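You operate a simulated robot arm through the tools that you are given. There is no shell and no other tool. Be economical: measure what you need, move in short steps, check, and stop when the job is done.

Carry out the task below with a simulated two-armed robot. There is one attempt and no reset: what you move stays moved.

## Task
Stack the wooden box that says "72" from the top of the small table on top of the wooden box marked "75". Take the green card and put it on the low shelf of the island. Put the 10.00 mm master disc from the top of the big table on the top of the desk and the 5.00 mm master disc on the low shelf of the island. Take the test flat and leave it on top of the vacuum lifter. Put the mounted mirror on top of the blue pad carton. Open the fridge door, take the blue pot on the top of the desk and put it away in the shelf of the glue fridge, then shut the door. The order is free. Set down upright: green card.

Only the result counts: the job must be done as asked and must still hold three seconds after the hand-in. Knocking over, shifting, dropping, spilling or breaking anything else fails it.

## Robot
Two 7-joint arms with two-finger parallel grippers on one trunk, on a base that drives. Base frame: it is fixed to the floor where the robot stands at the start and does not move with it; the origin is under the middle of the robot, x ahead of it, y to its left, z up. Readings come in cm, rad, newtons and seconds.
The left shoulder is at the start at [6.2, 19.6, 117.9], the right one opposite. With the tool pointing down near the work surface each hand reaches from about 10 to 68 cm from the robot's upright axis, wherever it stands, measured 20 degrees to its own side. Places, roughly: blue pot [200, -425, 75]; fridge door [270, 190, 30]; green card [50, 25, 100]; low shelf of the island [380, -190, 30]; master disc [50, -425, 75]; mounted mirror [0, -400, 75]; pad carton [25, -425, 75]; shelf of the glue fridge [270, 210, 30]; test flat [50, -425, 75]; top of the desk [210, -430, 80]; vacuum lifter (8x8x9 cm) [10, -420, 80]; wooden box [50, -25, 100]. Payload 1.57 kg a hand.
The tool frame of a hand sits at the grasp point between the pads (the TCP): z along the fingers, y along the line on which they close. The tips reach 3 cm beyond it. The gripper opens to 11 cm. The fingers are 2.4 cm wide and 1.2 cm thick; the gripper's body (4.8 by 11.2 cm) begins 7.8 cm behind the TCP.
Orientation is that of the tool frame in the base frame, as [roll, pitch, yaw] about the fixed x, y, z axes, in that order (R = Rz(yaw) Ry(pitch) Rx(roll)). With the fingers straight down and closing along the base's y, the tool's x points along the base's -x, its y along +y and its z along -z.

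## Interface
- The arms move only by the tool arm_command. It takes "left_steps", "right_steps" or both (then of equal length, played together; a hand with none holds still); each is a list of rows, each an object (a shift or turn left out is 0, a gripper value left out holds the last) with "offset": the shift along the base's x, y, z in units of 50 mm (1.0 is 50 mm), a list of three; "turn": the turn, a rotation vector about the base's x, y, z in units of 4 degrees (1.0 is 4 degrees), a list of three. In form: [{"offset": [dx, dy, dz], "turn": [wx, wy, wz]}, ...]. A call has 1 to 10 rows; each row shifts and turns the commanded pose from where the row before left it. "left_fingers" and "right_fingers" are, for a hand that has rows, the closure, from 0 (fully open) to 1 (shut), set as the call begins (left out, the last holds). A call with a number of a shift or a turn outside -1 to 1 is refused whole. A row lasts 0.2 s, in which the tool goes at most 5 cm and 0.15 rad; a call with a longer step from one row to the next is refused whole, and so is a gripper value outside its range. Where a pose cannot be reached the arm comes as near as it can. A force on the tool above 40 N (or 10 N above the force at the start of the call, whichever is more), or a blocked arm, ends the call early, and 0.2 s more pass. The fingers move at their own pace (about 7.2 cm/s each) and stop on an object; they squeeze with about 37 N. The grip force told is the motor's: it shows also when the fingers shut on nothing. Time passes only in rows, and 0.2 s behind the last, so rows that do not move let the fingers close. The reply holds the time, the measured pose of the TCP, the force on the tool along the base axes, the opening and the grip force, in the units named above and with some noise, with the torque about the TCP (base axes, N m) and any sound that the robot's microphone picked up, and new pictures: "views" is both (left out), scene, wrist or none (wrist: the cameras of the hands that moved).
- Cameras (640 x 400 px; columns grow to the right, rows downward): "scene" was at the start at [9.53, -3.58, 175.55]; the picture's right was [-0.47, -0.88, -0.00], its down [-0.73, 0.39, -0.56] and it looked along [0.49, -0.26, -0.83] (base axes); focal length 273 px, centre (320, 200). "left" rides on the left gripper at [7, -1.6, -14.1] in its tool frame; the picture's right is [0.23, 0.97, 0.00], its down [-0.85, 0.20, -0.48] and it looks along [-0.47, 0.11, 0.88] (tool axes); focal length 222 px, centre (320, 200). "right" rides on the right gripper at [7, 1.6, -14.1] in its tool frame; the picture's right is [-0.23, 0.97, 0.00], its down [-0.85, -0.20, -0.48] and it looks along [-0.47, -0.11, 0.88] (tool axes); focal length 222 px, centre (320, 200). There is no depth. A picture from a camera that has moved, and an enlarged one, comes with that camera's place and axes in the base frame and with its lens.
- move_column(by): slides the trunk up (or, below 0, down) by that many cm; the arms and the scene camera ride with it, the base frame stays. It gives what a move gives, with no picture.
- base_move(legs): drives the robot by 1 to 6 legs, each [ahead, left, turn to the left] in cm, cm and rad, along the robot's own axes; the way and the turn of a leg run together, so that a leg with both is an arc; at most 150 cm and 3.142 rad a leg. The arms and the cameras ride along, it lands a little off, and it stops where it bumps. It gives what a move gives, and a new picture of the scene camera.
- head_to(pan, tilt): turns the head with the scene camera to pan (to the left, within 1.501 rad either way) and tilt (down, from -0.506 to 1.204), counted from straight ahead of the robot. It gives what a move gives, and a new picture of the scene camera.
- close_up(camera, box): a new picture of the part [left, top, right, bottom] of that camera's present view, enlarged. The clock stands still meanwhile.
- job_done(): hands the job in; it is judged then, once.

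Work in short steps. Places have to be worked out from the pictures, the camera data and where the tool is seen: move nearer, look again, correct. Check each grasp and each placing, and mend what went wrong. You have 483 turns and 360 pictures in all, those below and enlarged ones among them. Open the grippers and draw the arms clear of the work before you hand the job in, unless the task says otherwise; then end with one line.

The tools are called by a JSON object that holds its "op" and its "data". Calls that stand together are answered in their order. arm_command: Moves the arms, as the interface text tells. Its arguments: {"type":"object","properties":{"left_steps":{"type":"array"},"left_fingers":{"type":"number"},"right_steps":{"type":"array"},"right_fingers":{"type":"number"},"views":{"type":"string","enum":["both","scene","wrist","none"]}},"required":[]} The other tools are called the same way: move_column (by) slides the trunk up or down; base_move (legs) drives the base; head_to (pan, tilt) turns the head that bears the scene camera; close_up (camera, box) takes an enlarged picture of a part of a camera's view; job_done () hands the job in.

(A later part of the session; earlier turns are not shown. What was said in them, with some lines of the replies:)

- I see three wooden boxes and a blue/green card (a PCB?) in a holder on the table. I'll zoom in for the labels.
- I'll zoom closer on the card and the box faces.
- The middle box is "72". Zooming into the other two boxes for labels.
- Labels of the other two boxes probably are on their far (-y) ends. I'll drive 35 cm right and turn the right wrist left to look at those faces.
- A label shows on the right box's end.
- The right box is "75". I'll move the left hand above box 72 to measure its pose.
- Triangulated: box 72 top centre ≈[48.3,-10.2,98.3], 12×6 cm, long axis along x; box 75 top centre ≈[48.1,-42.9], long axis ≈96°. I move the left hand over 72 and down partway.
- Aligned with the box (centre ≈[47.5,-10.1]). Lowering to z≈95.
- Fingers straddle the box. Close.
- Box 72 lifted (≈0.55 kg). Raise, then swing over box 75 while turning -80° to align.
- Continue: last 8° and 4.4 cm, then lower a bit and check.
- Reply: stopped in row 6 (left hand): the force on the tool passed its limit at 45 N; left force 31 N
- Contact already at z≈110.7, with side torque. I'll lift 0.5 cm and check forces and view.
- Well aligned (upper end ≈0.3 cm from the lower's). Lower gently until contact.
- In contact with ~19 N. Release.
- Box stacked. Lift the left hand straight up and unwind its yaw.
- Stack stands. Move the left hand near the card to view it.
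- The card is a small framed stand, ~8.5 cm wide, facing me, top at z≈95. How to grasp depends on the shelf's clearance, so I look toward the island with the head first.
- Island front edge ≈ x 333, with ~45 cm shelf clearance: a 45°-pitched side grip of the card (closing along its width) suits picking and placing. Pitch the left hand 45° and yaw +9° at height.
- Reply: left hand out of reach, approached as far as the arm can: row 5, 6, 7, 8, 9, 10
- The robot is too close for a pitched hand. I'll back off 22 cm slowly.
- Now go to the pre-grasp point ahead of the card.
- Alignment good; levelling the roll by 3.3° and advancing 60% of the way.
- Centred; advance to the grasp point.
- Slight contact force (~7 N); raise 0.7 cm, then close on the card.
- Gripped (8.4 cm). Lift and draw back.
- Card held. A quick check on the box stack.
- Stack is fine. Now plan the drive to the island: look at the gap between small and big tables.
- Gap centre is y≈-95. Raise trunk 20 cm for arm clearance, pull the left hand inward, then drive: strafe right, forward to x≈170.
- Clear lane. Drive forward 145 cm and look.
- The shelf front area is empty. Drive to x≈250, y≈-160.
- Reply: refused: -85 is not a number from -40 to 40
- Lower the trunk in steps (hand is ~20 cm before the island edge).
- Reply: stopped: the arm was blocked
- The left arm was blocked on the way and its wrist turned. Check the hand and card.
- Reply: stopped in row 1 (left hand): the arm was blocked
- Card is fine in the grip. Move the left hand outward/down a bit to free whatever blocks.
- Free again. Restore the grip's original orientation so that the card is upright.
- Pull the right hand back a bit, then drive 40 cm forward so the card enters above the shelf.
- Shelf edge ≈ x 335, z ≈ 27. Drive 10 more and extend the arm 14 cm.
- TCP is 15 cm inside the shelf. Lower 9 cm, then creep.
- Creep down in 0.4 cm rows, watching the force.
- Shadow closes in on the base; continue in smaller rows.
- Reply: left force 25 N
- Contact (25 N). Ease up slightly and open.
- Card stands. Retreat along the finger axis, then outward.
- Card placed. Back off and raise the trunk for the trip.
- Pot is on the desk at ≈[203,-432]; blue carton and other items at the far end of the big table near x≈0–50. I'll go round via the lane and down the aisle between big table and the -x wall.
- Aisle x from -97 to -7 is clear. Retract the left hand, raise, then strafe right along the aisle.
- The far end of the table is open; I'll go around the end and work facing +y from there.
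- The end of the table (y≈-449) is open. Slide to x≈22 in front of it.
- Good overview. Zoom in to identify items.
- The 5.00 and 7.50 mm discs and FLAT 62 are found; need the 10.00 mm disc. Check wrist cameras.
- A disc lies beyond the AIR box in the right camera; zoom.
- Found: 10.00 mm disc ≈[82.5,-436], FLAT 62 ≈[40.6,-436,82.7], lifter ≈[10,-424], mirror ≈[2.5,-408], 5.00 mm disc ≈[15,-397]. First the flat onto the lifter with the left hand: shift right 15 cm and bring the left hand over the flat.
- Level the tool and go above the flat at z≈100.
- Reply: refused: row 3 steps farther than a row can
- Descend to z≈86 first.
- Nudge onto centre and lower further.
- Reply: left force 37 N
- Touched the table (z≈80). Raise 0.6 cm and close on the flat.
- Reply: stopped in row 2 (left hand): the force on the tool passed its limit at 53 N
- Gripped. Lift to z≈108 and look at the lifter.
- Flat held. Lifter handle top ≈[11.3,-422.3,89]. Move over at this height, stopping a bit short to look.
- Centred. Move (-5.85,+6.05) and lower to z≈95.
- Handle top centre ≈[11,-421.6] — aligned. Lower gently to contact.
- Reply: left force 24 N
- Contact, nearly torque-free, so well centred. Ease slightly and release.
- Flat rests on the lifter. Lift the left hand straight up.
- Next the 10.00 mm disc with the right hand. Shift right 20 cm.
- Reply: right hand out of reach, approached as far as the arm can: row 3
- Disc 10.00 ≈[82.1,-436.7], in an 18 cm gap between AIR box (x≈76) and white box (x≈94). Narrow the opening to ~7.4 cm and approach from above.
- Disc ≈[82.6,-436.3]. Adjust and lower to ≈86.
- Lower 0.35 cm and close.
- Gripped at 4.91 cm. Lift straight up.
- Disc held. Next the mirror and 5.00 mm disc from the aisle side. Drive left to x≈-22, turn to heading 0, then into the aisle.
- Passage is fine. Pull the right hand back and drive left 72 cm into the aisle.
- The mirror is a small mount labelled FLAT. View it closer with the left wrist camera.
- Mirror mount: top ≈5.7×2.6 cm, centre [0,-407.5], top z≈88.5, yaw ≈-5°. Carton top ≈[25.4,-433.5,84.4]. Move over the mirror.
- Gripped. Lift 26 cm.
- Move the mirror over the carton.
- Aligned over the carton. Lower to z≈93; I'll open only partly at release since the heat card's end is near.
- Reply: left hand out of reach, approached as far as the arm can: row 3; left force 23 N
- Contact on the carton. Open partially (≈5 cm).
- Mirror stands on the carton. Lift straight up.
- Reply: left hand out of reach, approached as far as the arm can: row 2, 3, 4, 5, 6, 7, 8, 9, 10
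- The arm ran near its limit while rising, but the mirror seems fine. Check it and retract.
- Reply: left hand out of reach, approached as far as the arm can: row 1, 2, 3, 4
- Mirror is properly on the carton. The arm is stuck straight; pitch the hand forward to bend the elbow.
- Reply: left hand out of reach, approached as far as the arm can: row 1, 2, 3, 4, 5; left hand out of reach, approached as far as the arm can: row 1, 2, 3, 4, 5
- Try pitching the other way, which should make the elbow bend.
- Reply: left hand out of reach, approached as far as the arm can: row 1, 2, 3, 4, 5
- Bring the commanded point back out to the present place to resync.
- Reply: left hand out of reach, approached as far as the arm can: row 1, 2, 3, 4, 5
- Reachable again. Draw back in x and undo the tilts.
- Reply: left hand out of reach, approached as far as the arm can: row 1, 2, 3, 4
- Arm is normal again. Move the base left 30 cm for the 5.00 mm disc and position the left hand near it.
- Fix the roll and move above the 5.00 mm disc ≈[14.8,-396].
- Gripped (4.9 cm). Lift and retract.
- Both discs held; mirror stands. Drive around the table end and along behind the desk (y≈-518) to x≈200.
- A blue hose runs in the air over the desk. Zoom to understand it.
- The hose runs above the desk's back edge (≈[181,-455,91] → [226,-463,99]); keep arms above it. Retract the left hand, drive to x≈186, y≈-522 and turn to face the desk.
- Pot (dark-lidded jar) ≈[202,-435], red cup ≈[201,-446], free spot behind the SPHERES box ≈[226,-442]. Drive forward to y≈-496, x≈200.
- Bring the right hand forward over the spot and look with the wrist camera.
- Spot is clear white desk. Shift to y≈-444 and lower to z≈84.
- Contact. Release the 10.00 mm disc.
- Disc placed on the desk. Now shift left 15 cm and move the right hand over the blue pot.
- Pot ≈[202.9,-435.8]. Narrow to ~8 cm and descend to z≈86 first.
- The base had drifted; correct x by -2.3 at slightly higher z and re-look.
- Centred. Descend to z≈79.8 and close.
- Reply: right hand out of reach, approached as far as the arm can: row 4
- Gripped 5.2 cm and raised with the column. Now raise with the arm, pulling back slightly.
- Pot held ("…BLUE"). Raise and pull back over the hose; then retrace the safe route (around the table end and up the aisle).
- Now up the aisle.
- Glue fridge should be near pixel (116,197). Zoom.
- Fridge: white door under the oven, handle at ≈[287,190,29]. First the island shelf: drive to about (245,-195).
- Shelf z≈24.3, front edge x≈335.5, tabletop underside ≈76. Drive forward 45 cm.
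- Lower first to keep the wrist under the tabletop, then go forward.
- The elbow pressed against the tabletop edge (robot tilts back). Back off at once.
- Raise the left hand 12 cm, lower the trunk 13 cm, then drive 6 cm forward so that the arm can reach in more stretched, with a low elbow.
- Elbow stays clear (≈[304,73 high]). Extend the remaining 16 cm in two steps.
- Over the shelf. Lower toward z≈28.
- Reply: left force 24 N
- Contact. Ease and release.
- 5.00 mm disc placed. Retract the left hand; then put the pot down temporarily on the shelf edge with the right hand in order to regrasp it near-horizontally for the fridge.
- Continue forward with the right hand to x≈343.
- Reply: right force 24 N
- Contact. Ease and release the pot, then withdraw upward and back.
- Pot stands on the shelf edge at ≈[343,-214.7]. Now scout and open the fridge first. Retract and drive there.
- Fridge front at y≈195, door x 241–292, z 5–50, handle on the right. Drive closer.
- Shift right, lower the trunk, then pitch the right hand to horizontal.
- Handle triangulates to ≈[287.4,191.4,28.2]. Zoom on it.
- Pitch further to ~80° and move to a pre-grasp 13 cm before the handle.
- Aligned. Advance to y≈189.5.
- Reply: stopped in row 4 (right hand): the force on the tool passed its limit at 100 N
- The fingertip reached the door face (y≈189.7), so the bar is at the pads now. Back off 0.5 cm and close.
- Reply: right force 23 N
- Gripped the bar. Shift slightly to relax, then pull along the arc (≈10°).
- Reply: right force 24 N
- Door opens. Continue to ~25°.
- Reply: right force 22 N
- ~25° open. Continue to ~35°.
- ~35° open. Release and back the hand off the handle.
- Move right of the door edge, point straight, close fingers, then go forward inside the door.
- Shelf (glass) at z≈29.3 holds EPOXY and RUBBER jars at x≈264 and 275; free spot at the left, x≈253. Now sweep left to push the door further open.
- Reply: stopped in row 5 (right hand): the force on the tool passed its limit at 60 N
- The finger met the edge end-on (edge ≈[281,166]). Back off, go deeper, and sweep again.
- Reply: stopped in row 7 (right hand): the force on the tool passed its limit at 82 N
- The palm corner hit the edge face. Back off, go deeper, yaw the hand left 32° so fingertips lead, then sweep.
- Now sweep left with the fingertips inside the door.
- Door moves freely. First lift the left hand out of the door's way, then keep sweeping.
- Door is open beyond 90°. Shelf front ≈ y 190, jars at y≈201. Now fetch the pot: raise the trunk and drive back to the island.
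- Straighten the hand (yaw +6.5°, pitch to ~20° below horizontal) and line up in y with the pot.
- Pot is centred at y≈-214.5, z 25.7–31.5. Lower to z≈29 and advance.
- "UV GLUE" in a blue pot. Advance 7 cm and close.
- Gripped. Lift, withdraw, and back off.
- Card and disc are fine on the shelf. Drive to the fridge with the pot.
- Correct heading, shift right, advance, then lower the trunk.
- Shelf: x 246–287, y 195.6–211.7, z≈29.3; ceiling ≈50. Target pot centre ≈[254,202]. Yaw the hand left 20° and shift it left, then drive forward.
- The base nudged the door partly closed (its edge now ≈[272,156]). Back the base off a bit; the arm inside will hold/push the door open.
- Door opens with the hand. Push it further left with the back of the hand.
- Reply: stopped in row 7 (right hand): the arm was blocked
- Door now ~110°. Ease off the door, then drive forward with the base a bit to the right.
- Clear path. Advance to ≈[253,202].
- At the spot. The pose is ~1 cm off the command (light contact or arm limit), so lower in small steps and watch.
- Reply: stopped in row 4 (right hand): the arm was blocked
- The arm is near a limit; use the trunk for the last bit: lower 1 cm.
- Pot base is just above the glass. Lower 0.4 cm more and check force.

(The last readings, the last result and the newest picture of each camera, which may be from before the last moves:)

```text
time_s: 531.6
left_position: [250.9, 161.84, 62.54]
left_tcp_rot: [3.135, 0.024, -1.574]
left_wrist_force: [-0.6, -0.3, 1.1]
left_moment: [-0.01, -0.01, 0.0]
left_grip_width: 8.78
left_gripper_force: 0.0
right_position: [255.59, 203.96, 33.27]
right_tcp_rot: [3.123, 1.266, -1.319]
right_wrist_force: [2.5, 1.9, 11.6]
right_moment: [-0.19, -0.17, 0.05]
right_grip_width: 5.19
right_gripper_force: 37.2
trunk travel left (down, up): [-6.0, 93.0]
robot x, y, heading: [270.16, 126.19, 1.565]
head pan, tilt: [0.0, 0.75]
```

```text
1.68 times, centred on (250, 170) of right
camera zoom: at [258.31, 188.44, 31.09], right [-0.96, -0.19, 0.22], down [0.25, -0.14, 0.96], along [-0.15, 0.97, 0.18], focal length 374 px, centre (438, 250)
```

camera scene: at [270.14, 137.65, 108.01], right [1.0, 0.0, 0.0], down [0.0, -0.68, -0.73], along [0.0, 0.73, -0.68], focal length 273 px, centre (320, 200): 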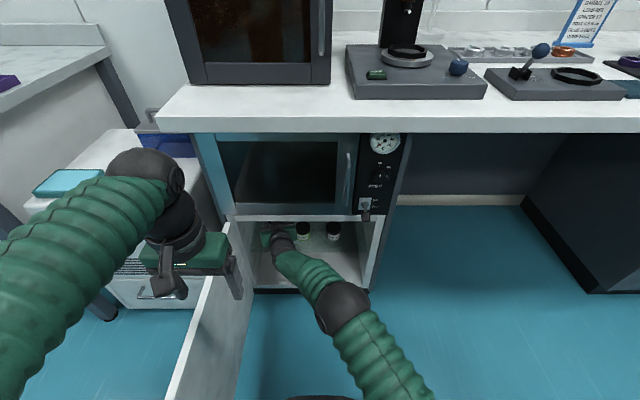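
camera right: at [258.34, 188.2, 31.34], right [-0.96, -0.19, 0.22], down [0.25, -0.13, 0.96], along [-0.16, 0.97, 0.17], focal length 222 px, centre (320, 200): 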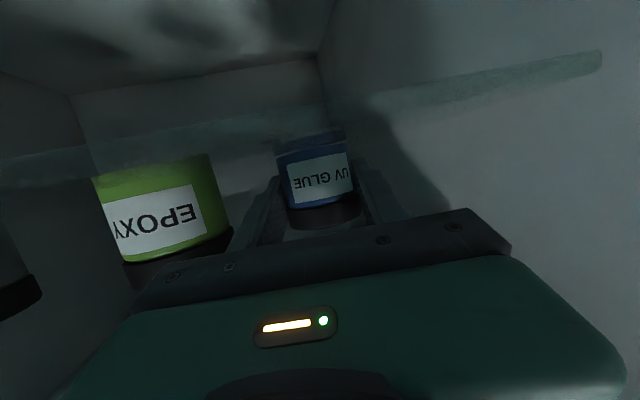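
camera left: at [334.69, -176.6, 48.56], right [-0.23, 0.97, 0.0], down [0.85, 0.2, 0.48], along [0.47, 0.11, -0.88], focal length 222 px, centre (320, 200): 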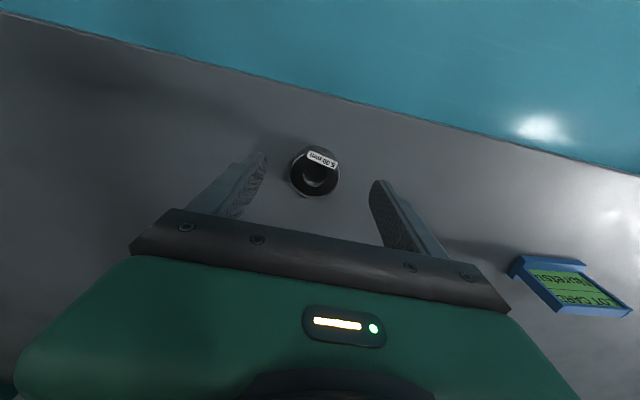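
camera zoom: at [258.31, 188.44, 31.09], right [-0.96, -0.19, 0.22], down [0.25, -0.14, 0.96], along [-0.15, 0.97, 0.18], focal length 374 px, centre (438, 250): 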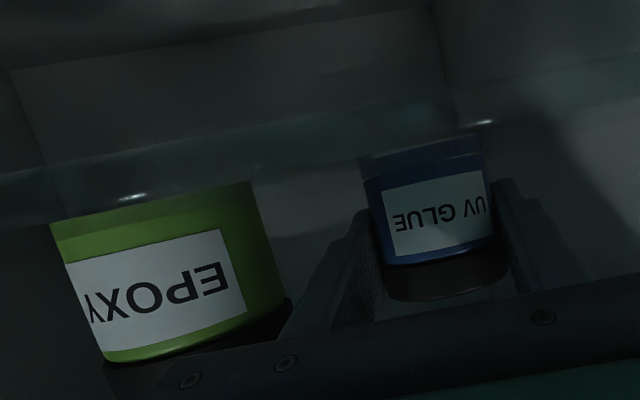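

Contact (12 N). Open slightly (≈6.3 cm) to release.

{"op": "arm_command", "data": {"right_steps": [{"offset": [0, 0, 0]}, {"offset": [0, 0, 0]}, {"offset": [0, 0, 0]}], "right_fingers": 0.43, "views": "wrist"}}

```text
time_s: 532.4
left_position: [250.91, 161.84, 62.29]
left_tcp_rot: [3.134, 0.022, -1.573]
left_wrist_force: [0.4, 0.1, 0.0]
left_moment: [0.0, -0.02, -0.04]
left_grip_width: 8.8
left_gripper_force: 0.0
right_position: [255.73, 203.6, 32.44]
right_tcp_rot: [3.124, 1.253, -1.314]
right_wrist_force: [-0.7, -1.0, 0.1]
right_moment: [0.02, 0.01, 0.0]
right_grip_width: 6.27
right_gripper_force: 0.1
trunk travel left (down, up): [-6.0, 93.0]
robot x, y, heading: [270.34, 125.95, 1.561]
head pan, tilt: [0.0, 0.75]
camera right: at [258.34, 188.19, 30.35], right [-0.96, -0.19, 0.22], down [0.25, -0.13, 0.96], along [-0.16, 0.97, 0.17], focal length 222 px, centre (320, 200)
```

right: 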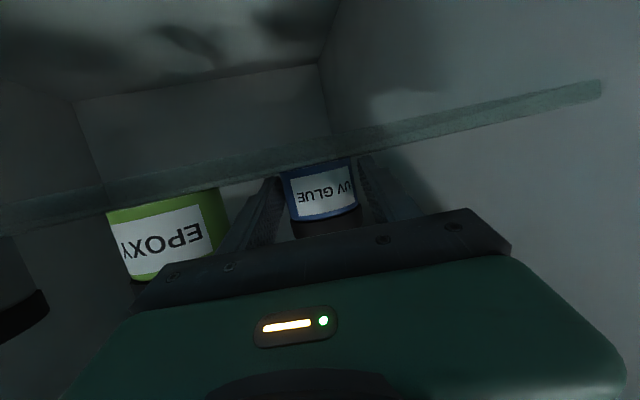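

Pot stands on the shelf. Withdraw along the finger axis.

{"op": "arm_command", "data": {"right_steps": [{"offset": [0, 0, 0.1]}, {"offset": [0.08, -0.3, 0.05]}, {"offset": [0.1, -0.39, 0.05]}, {"offset": [0.1, -0.39, 0.05]}, {"offset": [0.1, -0.39, 0.05]}, {"offset": [0.1, -0.39, 0]}, {"offset": [0.1, -0.39, 0]}, {"offset": [0, 0, 0]}], "views": "both"}}

```text
time_s: 534.2
left_position: [250.77, 161.92, 62.36]
left_tcp_rot: [3.134, 0.022, -1.573]
left_wrist_force: [-0.6, -0.4, 0.2]
left_moment: [-0.01, -0.01, 0.0]
left_grip_width: 8.8
left_gripper_force: 0.0
right_position: [258.79, 192.47, 33.67]
right_tcp_rot: [3.132, 1.25, -1.311]
right_wrist_force: [-0.4, 0.4, -0.4]
right_moment: [0.0, 0.0, 0.02]
right_grip_width: 6.25
right_gripper_force: 0.0
trunk travel left (down, up): [-6.0, 93.0]
robot x, y, heading: [270.16, 125.84, 1.568]
head pan, tilt: [0.0, 0.75]
camera scene: at [270.16, 137.6, 105.82], right [1.0, 0.0, 0.0], down [0.0, -0.68, -0.73], along [0.0, 0.73, -0.68], focal length 273 px, centre (320, 200)
camera right: at [261.42, 176.97, 31.66], right [-0.96, -0.19, 0.22], down [0.24, -0.12, 0.96], along [-0.15, 0.97, 0.16], focal length 222 px, centre (320, 200)
```

scene: 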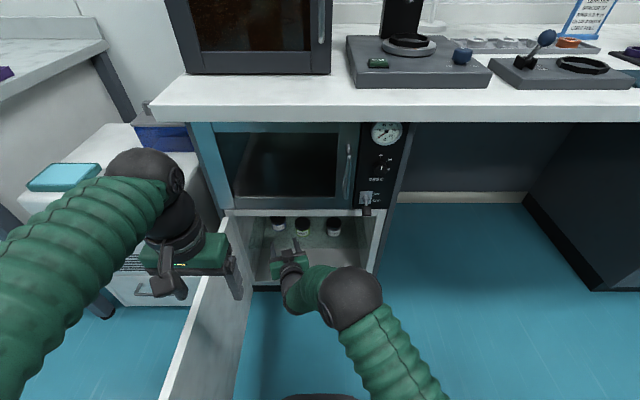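
right: 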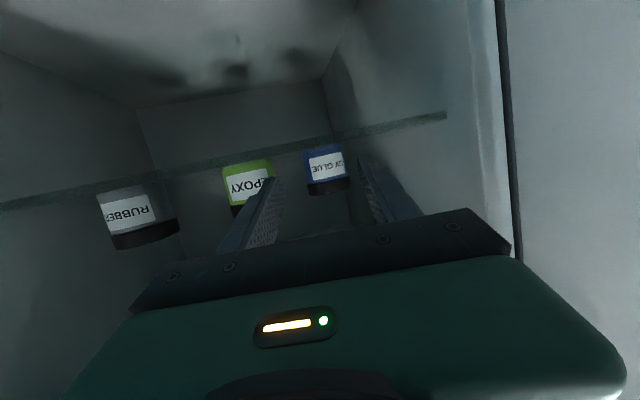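

All three jars stand on the shelf. Withdraw and back the base off to make room for closing the door.

{"op": "arm_command", "data": {"right_steps": [{"offset": [0.3, -0.6, 0]}, {"offset": [0.4, -0.7, 0]}, {"offset": [0.4, -0.7, 0]}, {"offset": [0.6, -0.4, 0]}, {"offset": [0, 0, 0]}], "views": "none"}}

{"op": "base_move", "data": {"legs": [[-32, 0, 0]]}}

{"op": "head_to", "data": {"pan": 0.2, "tilt": 0.75}}

```text
time_s: 535.4
left_position: [250.91, 161.77, 62.49]
left_tcp_rot: [3.136, 0.023, -1.571]
left_wrist_force: [-0.3, 0.2, -0.4]
left_moment: [0.03, -0.03, 0.0]
left_grip_width: 8.78
left_gripper_force: 0.1
right_position: [266.2, 179.83, 34.0]
right_tcp_rot: [3.12, 1.253, -1.306]
right_wrist_force: [0.0, 0.2, 0.9]
right_moment: [0.01, -0.01, 0.01]
right_grip_width: 6.24
right_gripper_force: 0.0
trunk travel left (down, up): [-6.0, 93.0]
robot x, y, heading: [270.35, 125.87, 1.566]
head pan, tilt: [0.0, 0.75]
```

```text
time_s: 537.5
left_position: [250.73, 130.22, 62.41]
left_tcp_rot: [3.135, 0.021, -1.577]
left_wrist_force: [-0.8, 0.2, 0.1]
left_moment: [0.01, 0.0, -0.02]
left_grip_width: 8.78
left_gripper_force: 0.0
right_position: [266.46, 148.14, 33.94]
right_tcp_rot: [3.127, 1.252, -1.304]
right_wrist_force: [0.0, -0.2, 0.8]
right_moment: [0.01, 0.03, -0.03]
right_grip_width: 6.26
right_gripper_force: 0.1
trunk travel left (down, up): [-6.0, 93.0]
robot x, y, heading: [270.57, 94.45, 1.567]
head pan, tilt: [0.0, 0.75]
camera scene: at [270.07, 105.84, 105.83], right [1.0, -0.01, 0.0], down [0.0, -0.68, -0.73], along [0.01, 0.73, -0.68], focal length 273 px, centre (320, 200)
```

scene: 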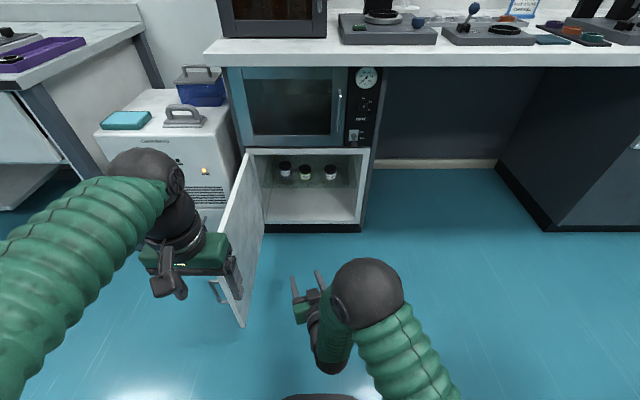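

```text
time_s: 538.2
left_position: [250.81, 130.11, 62.38]
left_tcp_rot: [3.134, 0.022, -1.576]
left_wrist_force: [-0.2, -0.4, -0.1]
left_moment: [0.01, 0.0, 0.01]
left_grip_width: 8.79
left_gripper_force: 0.1
right_position: [266.4, 148.08, 33.94]
right_tcp_rot: [3.124, 1.252, -1.306]
right_wrist_force: [0.1, -0.2, -0.2]
right_moment: [0.04, 0.02, -0.02]
right_grip_width: 6.27
right_gripper_force: 0.1
trunk travel left (down, up): [-6.0, 93.0]
robot x, y, heading: [270.03, 94.31, 1.566]
head pan, tilt: [0.201, 0.75]
camera scene: at [268.42, 105.69, 105.83], right [0.98, 0.19, 0.0], down [0.13, -0.67, -0.73], along [-0.14, 0.72, -0.68], focal length 273 px, centre (320, 200)
```

scene: 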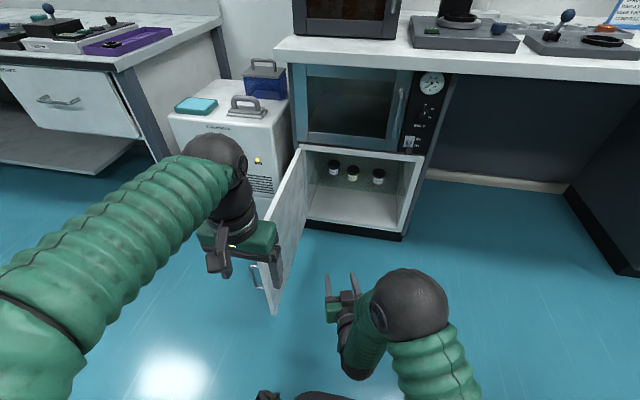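

Use the left hand, fingers shut, on the outer side of the door: move left, forward, then down.

{"op": "arm_command", "data": {"left_steps": [{"offset": [-0.8, 0, 0]}, {"offset": [-0.8, 0, 0]}, {"offset": [-0.8, 0, 0]}, {"offset": [-0.8, 0, 0]}, {"offset": [-0.8, 0.2, 0]}, {"offset": [-0.8, 0.5, 0]}, {"offset": [0, 0.8, 0]}, {"offset": [0, 0.8, 0]}, {"offset": [0, 0.5, 0]}, {"offset": [0, 0, 0]}], "left_fingers": 1, "views": "scene"}}

```text
time_s: 540.4
left_position: [227.04, 144.27, 62.38]
left_tcp_rot: [3.134, 0.021, -1.576]
left_wrist_force: [0.7, -0.3, 0.5]
left_moment: [0.0, 0.02, 0.01]
left_grip_width: 0.0
left_gripper_force: 21.0
right_position: [266.31, 148.08, 33.88]
right_tcp_rot: [3.128, 1.252, -1.305]
right_wrist_force: [0.1, 0.5, -0.8]
right_moment: [0.01, -0.03, -0.01]
right_grip_width: 6.28
right_gripper_force: 0.1
trunk travel left (down, up): [-6.0, 93.0]
robot x, y, heading: [270.33, 94.43, 1.562]
head pan, tilt: [0.201, 0.75]
camera scene: at [268.34, 105.77, 105.82], right [0.98, 0.19, 0.0], down [0.13, -0.67, -0.73], along [-0.14, 0.72, -0.68], focal length 273 px, centre (320, 200)
```

scene: 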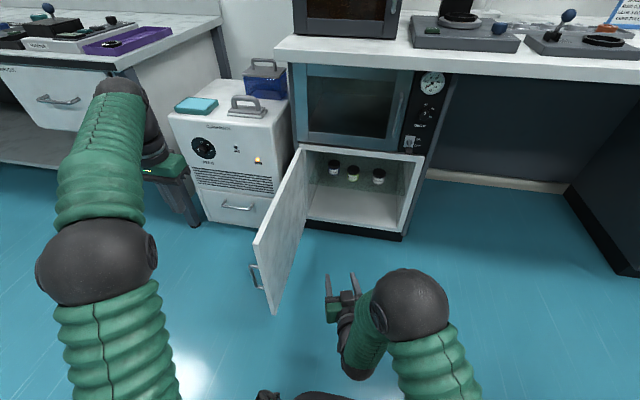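

Door edge ≈[243,146]. Move the base 9 cm forward, the right hand aside, then lower the left hand beside the door.

{"op": "base_move", "data": {"legs": [[9, 0, 0]]}}

{"op": "arm_command", "data": {"left_steps": [{"offset": [-0.2, 0.3, -0.4]}, {"offset": [0, 0.3, -0.7]}, {"offset": [0, 0.2, -0.7]}, {"offset": [0, 0.2, -0.7]}, {"offset": [0, 0, -0.7]}, {"offset": [0, 0, 0]}], "right_steps": [{"offset": [0.6, -0.2, 0]}, {"offset": [0.6, -0.2, 0]}, {"offset": [0.6, -0.2, 0]}, {"offset": [0.6, -0.2, 0]}, {"offset": [0, 0, 0]}, {"offset": [0, 0, 0]}], "right_fingers": 1, "views": "scene"}}

```text
time_s: 541.5
left_position: [227.04, 153.2, 62.3]
left_tcp_rot: [3.134, 0.024, -1.575]
left_wrist_force: [0.0, -1.0, 0.2]
left_moment: [-0.03, 0.02, -0.02]
left_grip_width: 0.0
left_gripper_force: 21.4
right_position: [266.54, 157.08, 33.86]
right_tcp_rot: [3.128, 1.254, -1.305]
right_wrist_force: [0.6, 0.6, 0.0]
right_moment: [0.02, -0.01, 0.0]
right_grip_width: 6.26
right_gripper_force: 0.0
trunk travel left (down, up): [-6.0, 93.0]
robot x, y, heading: [269.95, 103.49, 1.563]
head pan, tilt: [0.201, 0.75]
camera scene: at [268.41, 114.8, 105.81], right [0.98, 0.19, 0.0], down [0.13, -0.67, -0.73], along [-0.14, 0.72, -0.68], focal length 273 px, centre (320, 200)
```

scene: 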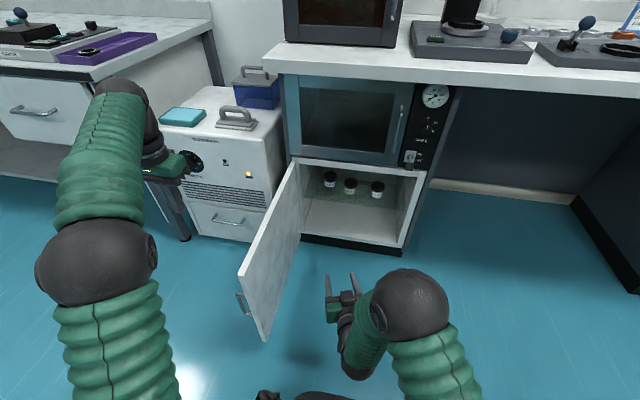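

```text
time_s: 542.9
left_position: [225.91, 158.21, 46.48]
left_tcp_rot: [3.134, 0.024, -1.575]
left_wrist_force: [0.1, -0.1, 0.1]
left_moment: [0.03, 0.01, -0.03]
left_grip_width: 0.01
left_gripper_force: 21.6
right_position: [278.54, 152.95, 33.87]
right_tcp_rot: [3.126, 1.255, -1.308]
right_wrist_force: [0.3, 0.8, -0.8]
right_moment: [0.02, -0.01, 0.02]
right_grip_width: 0.03
right_gripper_force: 21.0
trunk travel left (down, up): [-6.0, 93.0]
robot x, y, heading: [269.87, 103.49, 1.564]
head pan, tilt: [0.201, 0.75]
camera scene: at [268.45, 114.8, 105.82], right [0.98, 0.19, 0.0], down [0.13, -0.67, -0.73], along [-0.14, 0.72, -0.68], focal length 273 px, centre (320, 200)
```

scene: 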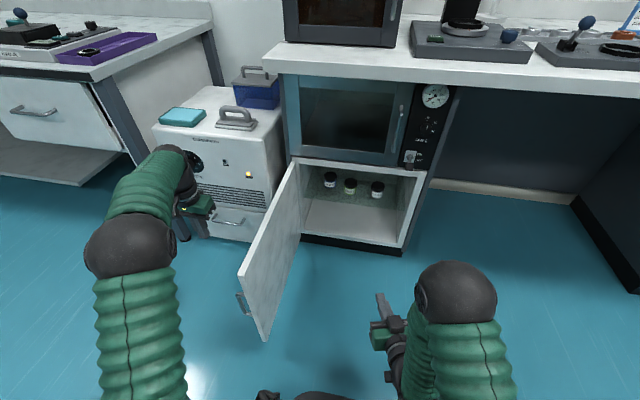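

Lower slightly and sweep right to start closing the door.

{"op": "arm_command", "data": {"left_steps": [{"offset": [0.2, 0, -0.6]}, {"offset": [0.2, 0, -0.6]}, {"offset": [0.6, 0, 0]}, {"offset": [0.6, 0, 0]}, {"offset": [0.6, 0, 0]}, {"offset": [0.6, 0, 0]}, {"offset": [0.6, 0, 0]}, {"offset": [0.6, 0, 0]}, {"offset": [0.6, 0, 0]}, {"offset": [0, 0, 0]}], "views": "scene"}}

```text
time_s: 545.1
left_position: [249.01, 158.18, 40.43]
left_tcp_rot: [3.134, 0.024, -1.577]
left_wrist_force: [0.6, 0.2, -0.6]
left_moment: [-0.02, 0.02, 0.0]
left_grip_width: 0.0
left_gripper_force: 21.7
right_position: [278.55, 152.92, 33.88]
right_tcp_rot: [3.123, 1.256, -1.309]
right_wrist_force: [-0.2, 0.6, -0.6]
right_moment: [-0.01, -0.02, -0.02]
right_grip_width: 0.0
right_gripper_force: 21.1
trunk travel left (down, up): [-6.0, 93.0]
robot x, y, heading: [270.11, 103.18, 1.561]
head pan, tilt: [0.201, 0.75]
camera scene: at [268.53, 114.79, 105.82], right [0.98, 0.19, 0.0], down [0.13, -0.67, -0.73], along [-0.14, 0.72, -0.68], focal length 273 px, centre (320, 200)
```

scene: 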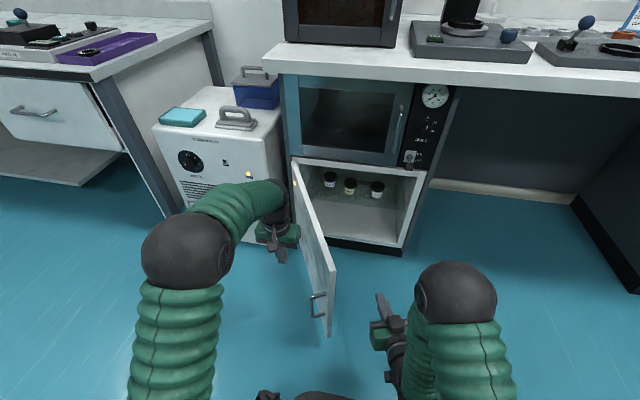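

Door at ~65°. Pull the right hand back out of the swing, and keep sweeping with the left.

{"op": "arm_command", "data": {"right_steps": [{"offset": [0.4, -0.6, 0]}, {"offset": [0.4, -0.6, 0]}, {"offset": [0.3, -0.5, 0]}, {"offset": [0, -0.4, 0]}, {"offset": [0, 0, 0]}, {"offset": [0, 0, 0]}, {"offset": [0, 0, 0]}], "left_steps": [{"offset": [0, 0, 0]}, {"offset": [0.3, 0, 0]}, {"offset": [0.5, 0.1, 0]}, {"offset": [0.5, 0.2, 0]}, {"offset": [0.5, 0.2, 0]}, {"offset": [0.4, 0.2, 0]}, {"offset": [0, 0, 0]}], "views": "scene"}}

```text
time_s: 546.7
left_position: [260.13, 161.58, 40.6]
left_tcp_rot: [3.132, 0.025, -1.576]
left_wrist_force: [0.0, 0.0, 1.0]
left_moment: [0.01, 0.0, 0.03]
left_grip_width: 0.0
left_gripper_force: 21.4
right_position: [283.71, 146.85, 29.59]
right_tcp_rot: [3.122, 1.255, -1.309]
right_wrist_force: [1.4, 0.2, 0.0]
right_moment: [0.0, 0.02, 0.01]
right_grip_width: 0.0
right_gripper_force: 21.2
right hand out of reach, approached as far as the arm can: row 1, 2, 3, 4
trunk travel left (down, up): [-6.0, 93.0]
robot x, y, heading: [270.02, 103.18, 1.567]
head pan, tilt: [0.201, 0.75]
camera scene: at [268.6, 114.81, 105.82], right [0.98, 0.19, 0.0], down [0.13, -0.67, -0.73], along [-0.14, 0.72, -0.68], focal length 273 px, centre (320, 200)
```

scene: 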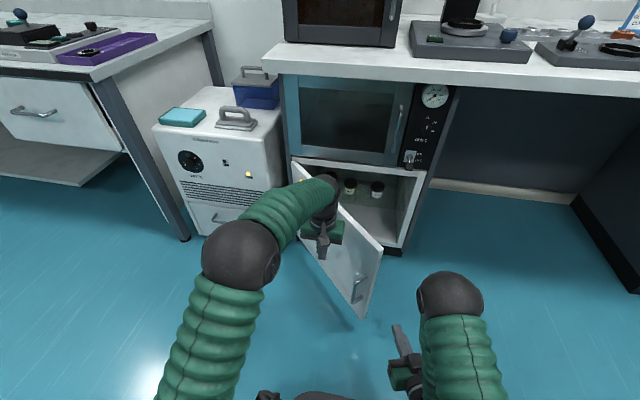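

Door ~42°. Continue pushing mostly forward.

{"op": "arm_command", "data": {"left_steps": [{"offset": [0.1, 0.5, 0]}, {"offset": [0.1, 0.5, 0]}, {"offset": [0.1, 0.5, 0]}, {"offset": [0.1, 0.4, 0]}, {"offset": [0, 0, 0]}], "views": "scene"}}

```text
time_s: 547.9
left_position: [262.02, 171.05, 40.64]
left_tcp_rot: [3.133, 0.023, -1.575]
left_wrist_force: [-0.3, 0.6, -0.6]
left_moment: [-0.01, 0.0, -0.02]
left_grip_width: 0.0
left_gripper_force: 20.8
right_position: [283.77, 146.9, 29.58]
right_tcp_rot: [3.122, 1.256, -1.31]
right_wrist_force: [0.1, 0.3, -0.3]
right_moment: [-0.03, 0.0, 0.01]
right_grip_width: 0.0
right_gripper_force: 21.2
trunk travel left (down, up): [-6.0, 93.0]
robot x, y, heading: [270.36, 103.61, 1.558]
head pan, tilt: [0.201, 0.75]
camera scene: at [268.61, 114.86, 105.82], right [0.98, 0.19, 0.0], down [0.13, -0.67, -0.73], along [-0.14, 0.72, -0.68], focal length 273 px, centre (320, 200)
```

scene: 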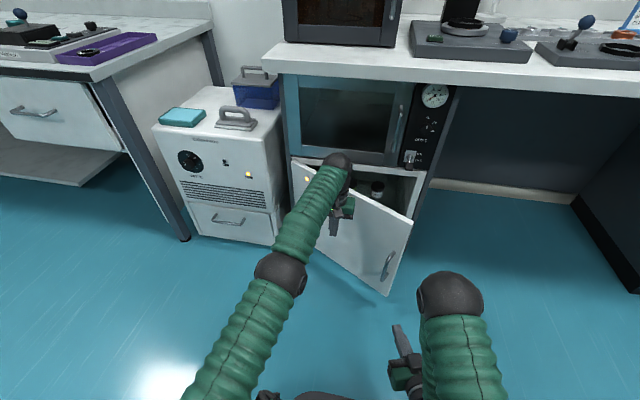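

Door ~27°. Retract the left hand before finishing with the right.

{"op": "arm_command", "data": {"left_steps": [{"offset": [-0.2, -0.5, 0.2]}, {"offset": [-0.3, -0.6, 0.4]}, {"offset": [-0.4, -0.7, 0.4]}, {"offset": [-0.4, -0.8, 0.4]}, {"offset": [0, -0.8, 0.4]}, {"offset": [0, 0, 0]}], "views": "scene"}}

```text
time_s: 549.3
left_position: [255.66, 154.08, 49.46]
left_tcp_rot: [3.132, 0.027, -1.576]
left_wrist_force: [0.0, 1.0, -0.7]
left_moment: [0.01, 0.01, -0.07]
left_grip_width: 0.01
left_gripper_force: 21.3
right_position: [283.86, 146.85, 29.66]
right_tcp_rot: [3.125, 1.255, -1.31]
right_wrist_force: [0.6, -0.2, 0.6]
right_moment: [-0.02, 0.0, 0.05]
right_grip_width: 0.0
right_gripper_force: 21.2
trunk travel left (down, up): [-6.0, 93.0]
robot x, y, heading: [270.05, 103.48, 1.56]
head pan, tilt: [0.201, 0.75]
camera scene: at [268.58, 114.75, 105.82], right [0.98, 0.19, 0.0], down [0.13, -0.67, -0.73], along [-0.14, 0.72, -0.68], focal length 273 px, centre (320, 200)
```

scene: 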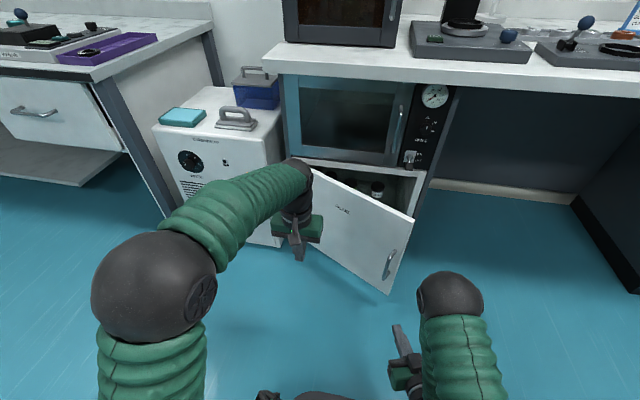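

Now push with the right fist at x≈271, left of the handle.

{"op": "arm_command", "data": {"right_steps": [{"offset": [-0.5, 0, 0.1]}, {"offset": [-0.6, 0.2, 0.1]}, {"offset": [-0.6, 0.3, 0]}, {"offset": [-0.4, 0.5, 0]}, {"offset": [0, 0.6, 0]}, {"offset": [0, 0.6, 0]}, {"offset": [0, 0, 0]}], "left_steps": [{"offset": [-0.5, 0, 0.3]}, {"offset": [-0.5, 0, 0.3]}, {"offset": [-0.5, 0, 0.3]}, {"offset": [-0.5, 0, 0]}, {"offset": [0, 0, 0]}, {"offset": [0, 0, 0]}, {"offset": [0, 0, 0]}], "views": "scene"}}

```text
time_s: 550.9
left_position: [245.63, 154.2, 53.99]
left_tcp_rot: [3.135, 0.024, -1.577]
left_wrist_force: [0.1, -0.4, 0.1]
left_moment: [0.0, 0.01, -0.03]
left_grip_width: 0.01
left_gripper_force: 21.0
right_position: [273.54, 158.0, 30.65]
right_tcp_rot: [3.126, 1.255, -1.306]
right_wrist_force: [0.0, -0.3, 0.3]
right_moment: [0.0, 0.03, -0.03]
right_grip_width: 0.0
right_gripper_force: 21.1
trunk travel left (down, up): [-6.0, 93.0]
robot x, y, heading: [270.13, 102.99, 1.562]
head pan, tilt: [0.201, 0.75]
camera scene: at [268.52, 114.79, 105.82], right [0.98, 0.19, 0.0], down [0.13, -0.67, -0.73], along [-0.14, 0.72, -0.68], focal length 273 px, centre (320, 200)
```

scene: 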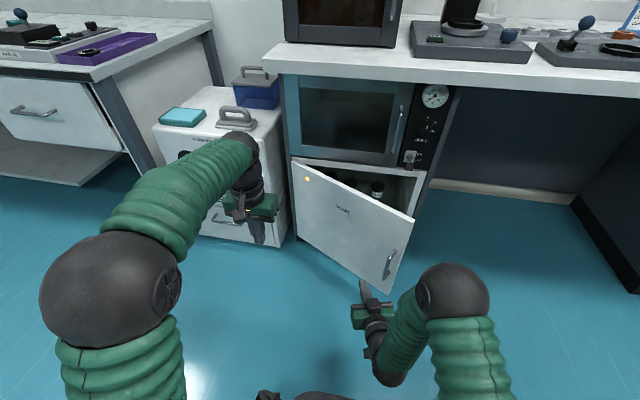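

Push forward with the fist.

{"op": "arm_command", "data": {"right_steps": [{"offset": [0, 0.5, 0]}, {"offset": [0, 0.5, 0]}, {"offset": [0, 0.5, 0]}, {"offset": [0, 0.5, 0]}, {"offset": [0, 0.4, 0]}, {"offset": [0, 0, 0]}], "views": "scene"}}

```text
time_s: 552.3
left_position: [245.59, 154.06, 54.07]
left_tcp_rot: [3.135, 0.025, -1.576]
left_wrist_force: [-0.6, 0.4, 0.0]
left_moment: [-0.02, 0.01, 0.01]
left_grip_width: 0.0
left_gripper_force: 21.4
right_position: [273.45, 169.75, 30.49]
right_tcp_rot: [3.125, 1.253, -1.305]
right_wrist_force: [-0.1, 0.6, -0.7]
right_moment: [0.01, 0.01, -0.01]
right_grip_width: 0.0
right_gripper_force: 21.2
trunk travel left (down, up): [-6.0, 93.0]
robot x, y, heading: [270.45, 103.19, 1.564]
head pan, tilt: [0.201, 0.75]
camera scene: at [268.52, 114.81, 105.82], right [0.98, 0.19, 0.0], down [0.13, -0.67, -0.73], along [-0.14, 0.72, -0.68], focal length 273 px, centre (320, 200)
```

scene: 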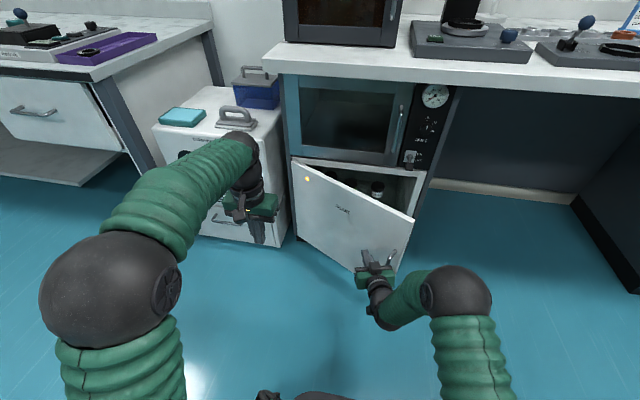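

{"op": "base_move", "data": {"legs": [[9, 0, 0]]}}

{"op": "arm_command", "data": {"right_steps": [{"offset": [0, 0.3, 0]}, {"offset": [0, 0.3, 0]}, {"offset": [0, 0.3, 0]}, {"offset": [0, 0.3, 0]}, {"offset": [0, 0.2, 0]}, {"offset": [0, 0, 0]}], "views": "scene"}}

```text
time_s: 553.4
left_position: [245.61, 163.35, 53.94]
left_tcp_rot: [3.136, 0.024, -1.578]
left_wrist_force: [-0.8, -0.9, 0.1]
left_moment: [0.01, 0.02, -0.02]
left_grip_width: 0.0
left_gripper_force: 21.4
right_position: [273.36, 179.08, 30.4]
right_tcp_rot: [3.125, 1.254, -1.307]
right_wrist_force: [0.1, 0.7, -0.5]
right_moment: [-0.05, 0.01, -0.02]
right_grip_width: 0.0
right_gripper_force: 21.3
trunk travel left (down, up): [-6.0, 93.0]
robot x, y, heading: [270.01, 112.6, 1.566]
head pan, tilt: [0.201, 0.75]
camera scene: at [268.59, 124.01, 105.81], right [0.98, 0.19, 0.0], down [0.13, -0.67, -0.73], along [-0.14, 0.72, -0.68], focal length 273 px, centre (320, 200)
```

scene: 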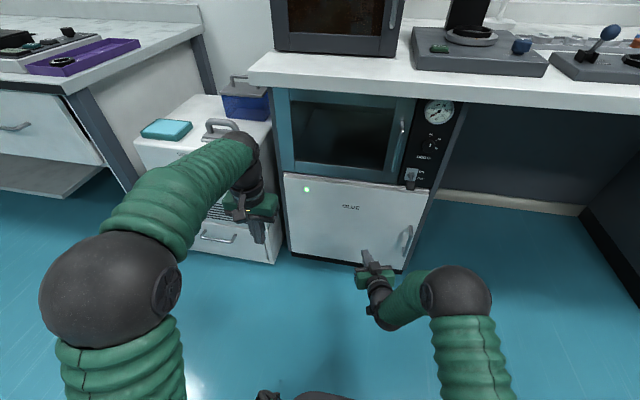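

```text
time_s: 554.8
left_position: [245.58, 163.24, 54.09]
left_tcp_rot: [3.135, 0.026, -1.577]
left_wrist_force: [-0.8, -1.0, -0.6]
left_moment: [-0.02, 0.01, -0.05]
left_grip_width: 0.0
left_gripper_force: 22.0
right_position: [273.53, 186.12, 30.39]
right_tcp_rot: [3.129, 1.257, -1.306]
right_wrist_force: [-0.4, 1.2, -0.3]
right_moment: [-0.03, -0.03, -0.04]
right_grip_width: 0.0
right_gripper_force: 21.4
trunk travel left (down, up): [-6.0, 93.0]
robot x, y, heading: [270.01, 112.57, 1.565]
head pan, tilt: [0.201, 0.75]
camera scene: at [268.59, 124.01, 105.82], right [0.98, 0.19, 0.0], down [0.13, -0.67, -0.73], along [-0.14, 0.72, -0.68], focal length 273 px, centre (320, 200)
```

scene: 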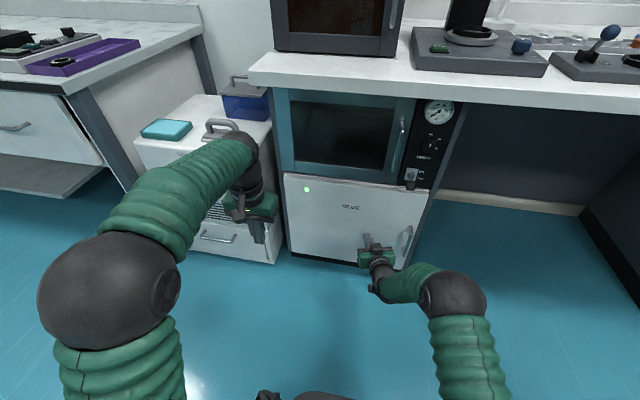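

The door's light is green (closed). Press gently once more to be sure, then zoom.

{"op": "arm_command", "data": {"right_steps": [{"offset": [0, 0.1, 0]}, {"offset": [0, 0.1, 0]}, {"offset": [0, 0.1, 0]}, {"offset": [0, 0, 0]}], "views": "none"}}

{"op": "close_up", "data": {"camera": "scene", "box": [270, 150, 460, 280]}}

```text
time_s: 555.5
left_position: [245.74, 163.07, 54.29]
left_tcp_rot: [3.133, 0.029, -1.576]
left_wrist_force: [-0.1, 0.8, -0.4]
left_moment: [-0.02, 0.04, -0.01]
left_grip_width: 0.02
left_gripper_force: 20.7
right_position: [273.42, 186.61, 30.43]
right_tcp_rot: [3.128, 1.253, -1.303]
right_wrist_force: [3.5, -15.2, 7.2]
right_moment: [0.27, -0.03, -0.13]
right_grip_width: 0.0
right_gripper_force: 21.6
trunk travel left (down, up): [-6.0, 93.0]
robot x, y, heading: [270.55, 112.57, 1.563]
head pan, tilt: [0.201, 0.75]
stopped in row 3 (right hand): the force on the tool passed its limit at 52 N (the readings are from after the stop); the commanded pose is now the measured one
```

```text
3.08 times, centred on (365, 215) of scene
camera zoom: at [268.66, 123.75, 105.86], right [0.98, 0.19, 0.0], down [0.13, -0.67, -0.73], along [-0.14, 0.72, -0.68], focal length 841 px, centre (182, 154)
```

zoom: 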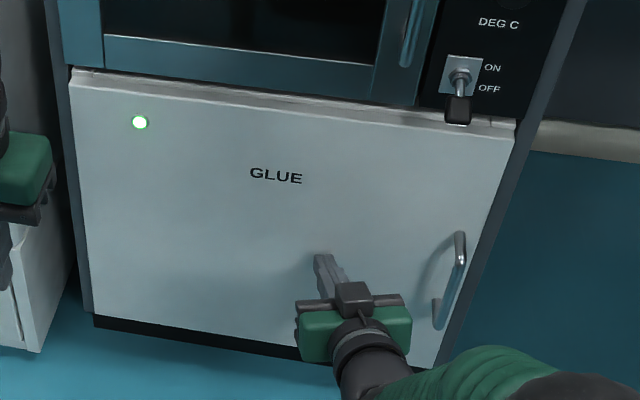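

Door shut. Back the arms off and open the grippers.

{"op": "base_move", "data": {"legs": [[-45, 0, 0]]}}

{"op": "arm_command", "data": {"left_steps": [{"offset": [0, 0, 0]}, {"offset": [0, 0, 0]}, {"offset": [0, 0, 0]}, {"offset": [0, 0, 0]}, {"offset": [0, 0, 0]}], "right_steps": [{"offset": [0, 0, 0]}, {"offset": [0, 0, 0]}, {"offset": [0, 0, 0]}, {"offset": [0, 0, 0]}, {"offset": [0, 0, 0]}], "left_fingers": 0, "right_fingers": 0, "views": "scene"}}

```text
time_s: 558.1
left_position: [245.64, 118.57, 54.37]
left_tcp_rot: [3.136, 0.028, -1.581]
left_wrist_force: [-0.2, 0.0, 0.2]
left_moment: [0.01, -0.02, 0.01]
left_grip_width: 0.0
left_gripper_force: 20.7
right_position: [273.38, 141.83, 30.23]
right_tcp_rot: [3.129, 1.25, -1.308]
right_wrist_force: [0.8, 0.2, 0.3]
right_moment: [-0.04, -0.03, -0.02]
right_grip_width: 0.0
right_gripper_force: 21.5
trunk travel left (down, up): [-6.0, 93.0]
robot x, y, heading: [269.74, 67.77, 1.56]
head pan, tilt: [0.201, 0.75]
camera scene: at [268.21, 79.28, 105.82], right [0.98, 0.19, 0.0], down [0.13, -0.67, -0.73], along [-0.14, 0.72, -0.68], focal length 273 px, centre (320, 200)
```

scene: 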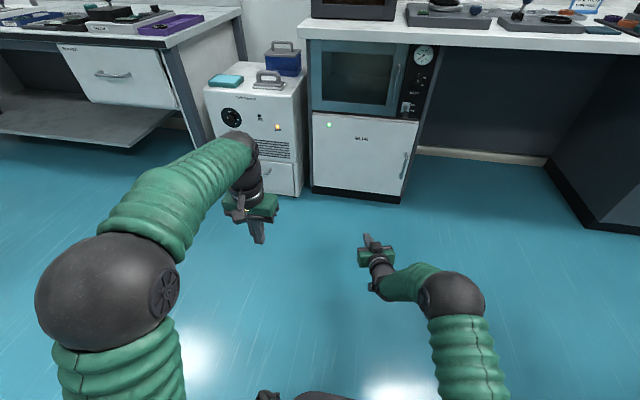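

```text
time_s: 559.4
left_position: [245.48, 118.57, 54.32]
left_tcp_rot: [3.134, 0.029, -1.58]
left_wrist_force: [1.0, -0.1, -0.2]
left_moment: [-0.01, 0.0, 0.0]
left_grip_width: 11.0
left_gripper_force: 0.0
right_position: [273.34, 141.88, 30.38]
right_tcp_rot: [3.127, 1.251, -1.307]
right_wrist_force: [-0.3, 0.0, 0.0]
right_moment: [-0.01, 0.0, 0.05]
right_grip_width: 11.0
right_gripper_force: 0.0
trunk travel left (down, up): [-6.0, 93.0]
robot x, y, heading: [269.46, 67.51, 1.558]
head pan, tilt: [0.201, 0.75]
camera scene: at [268.21, 79.29, 105.82], right [0.98, 0.19, 0.0], down [0.13, -0.67, -0.73], along [-0.14, 0.72, -0.68], focal length 273 px, centre (320, 200)
```

scene: 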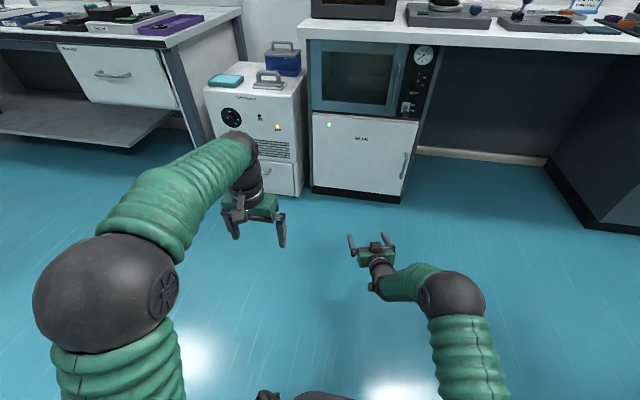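

Every item was in place when I last looked at it, the fridge door is shut, and the arms are clear with both grippers open. Handing in.

{"op": "job_done", "data": {}}

```text
The job is handed in.
```

I did every part of the task and handed the job in; nothing was seen to fall or tip. Two contacts could count against it: my left elbow pushed against the island's tabletop edge, and the base nudged the open fridge door. The island looked unchanged, and the door was reopened and then shut.
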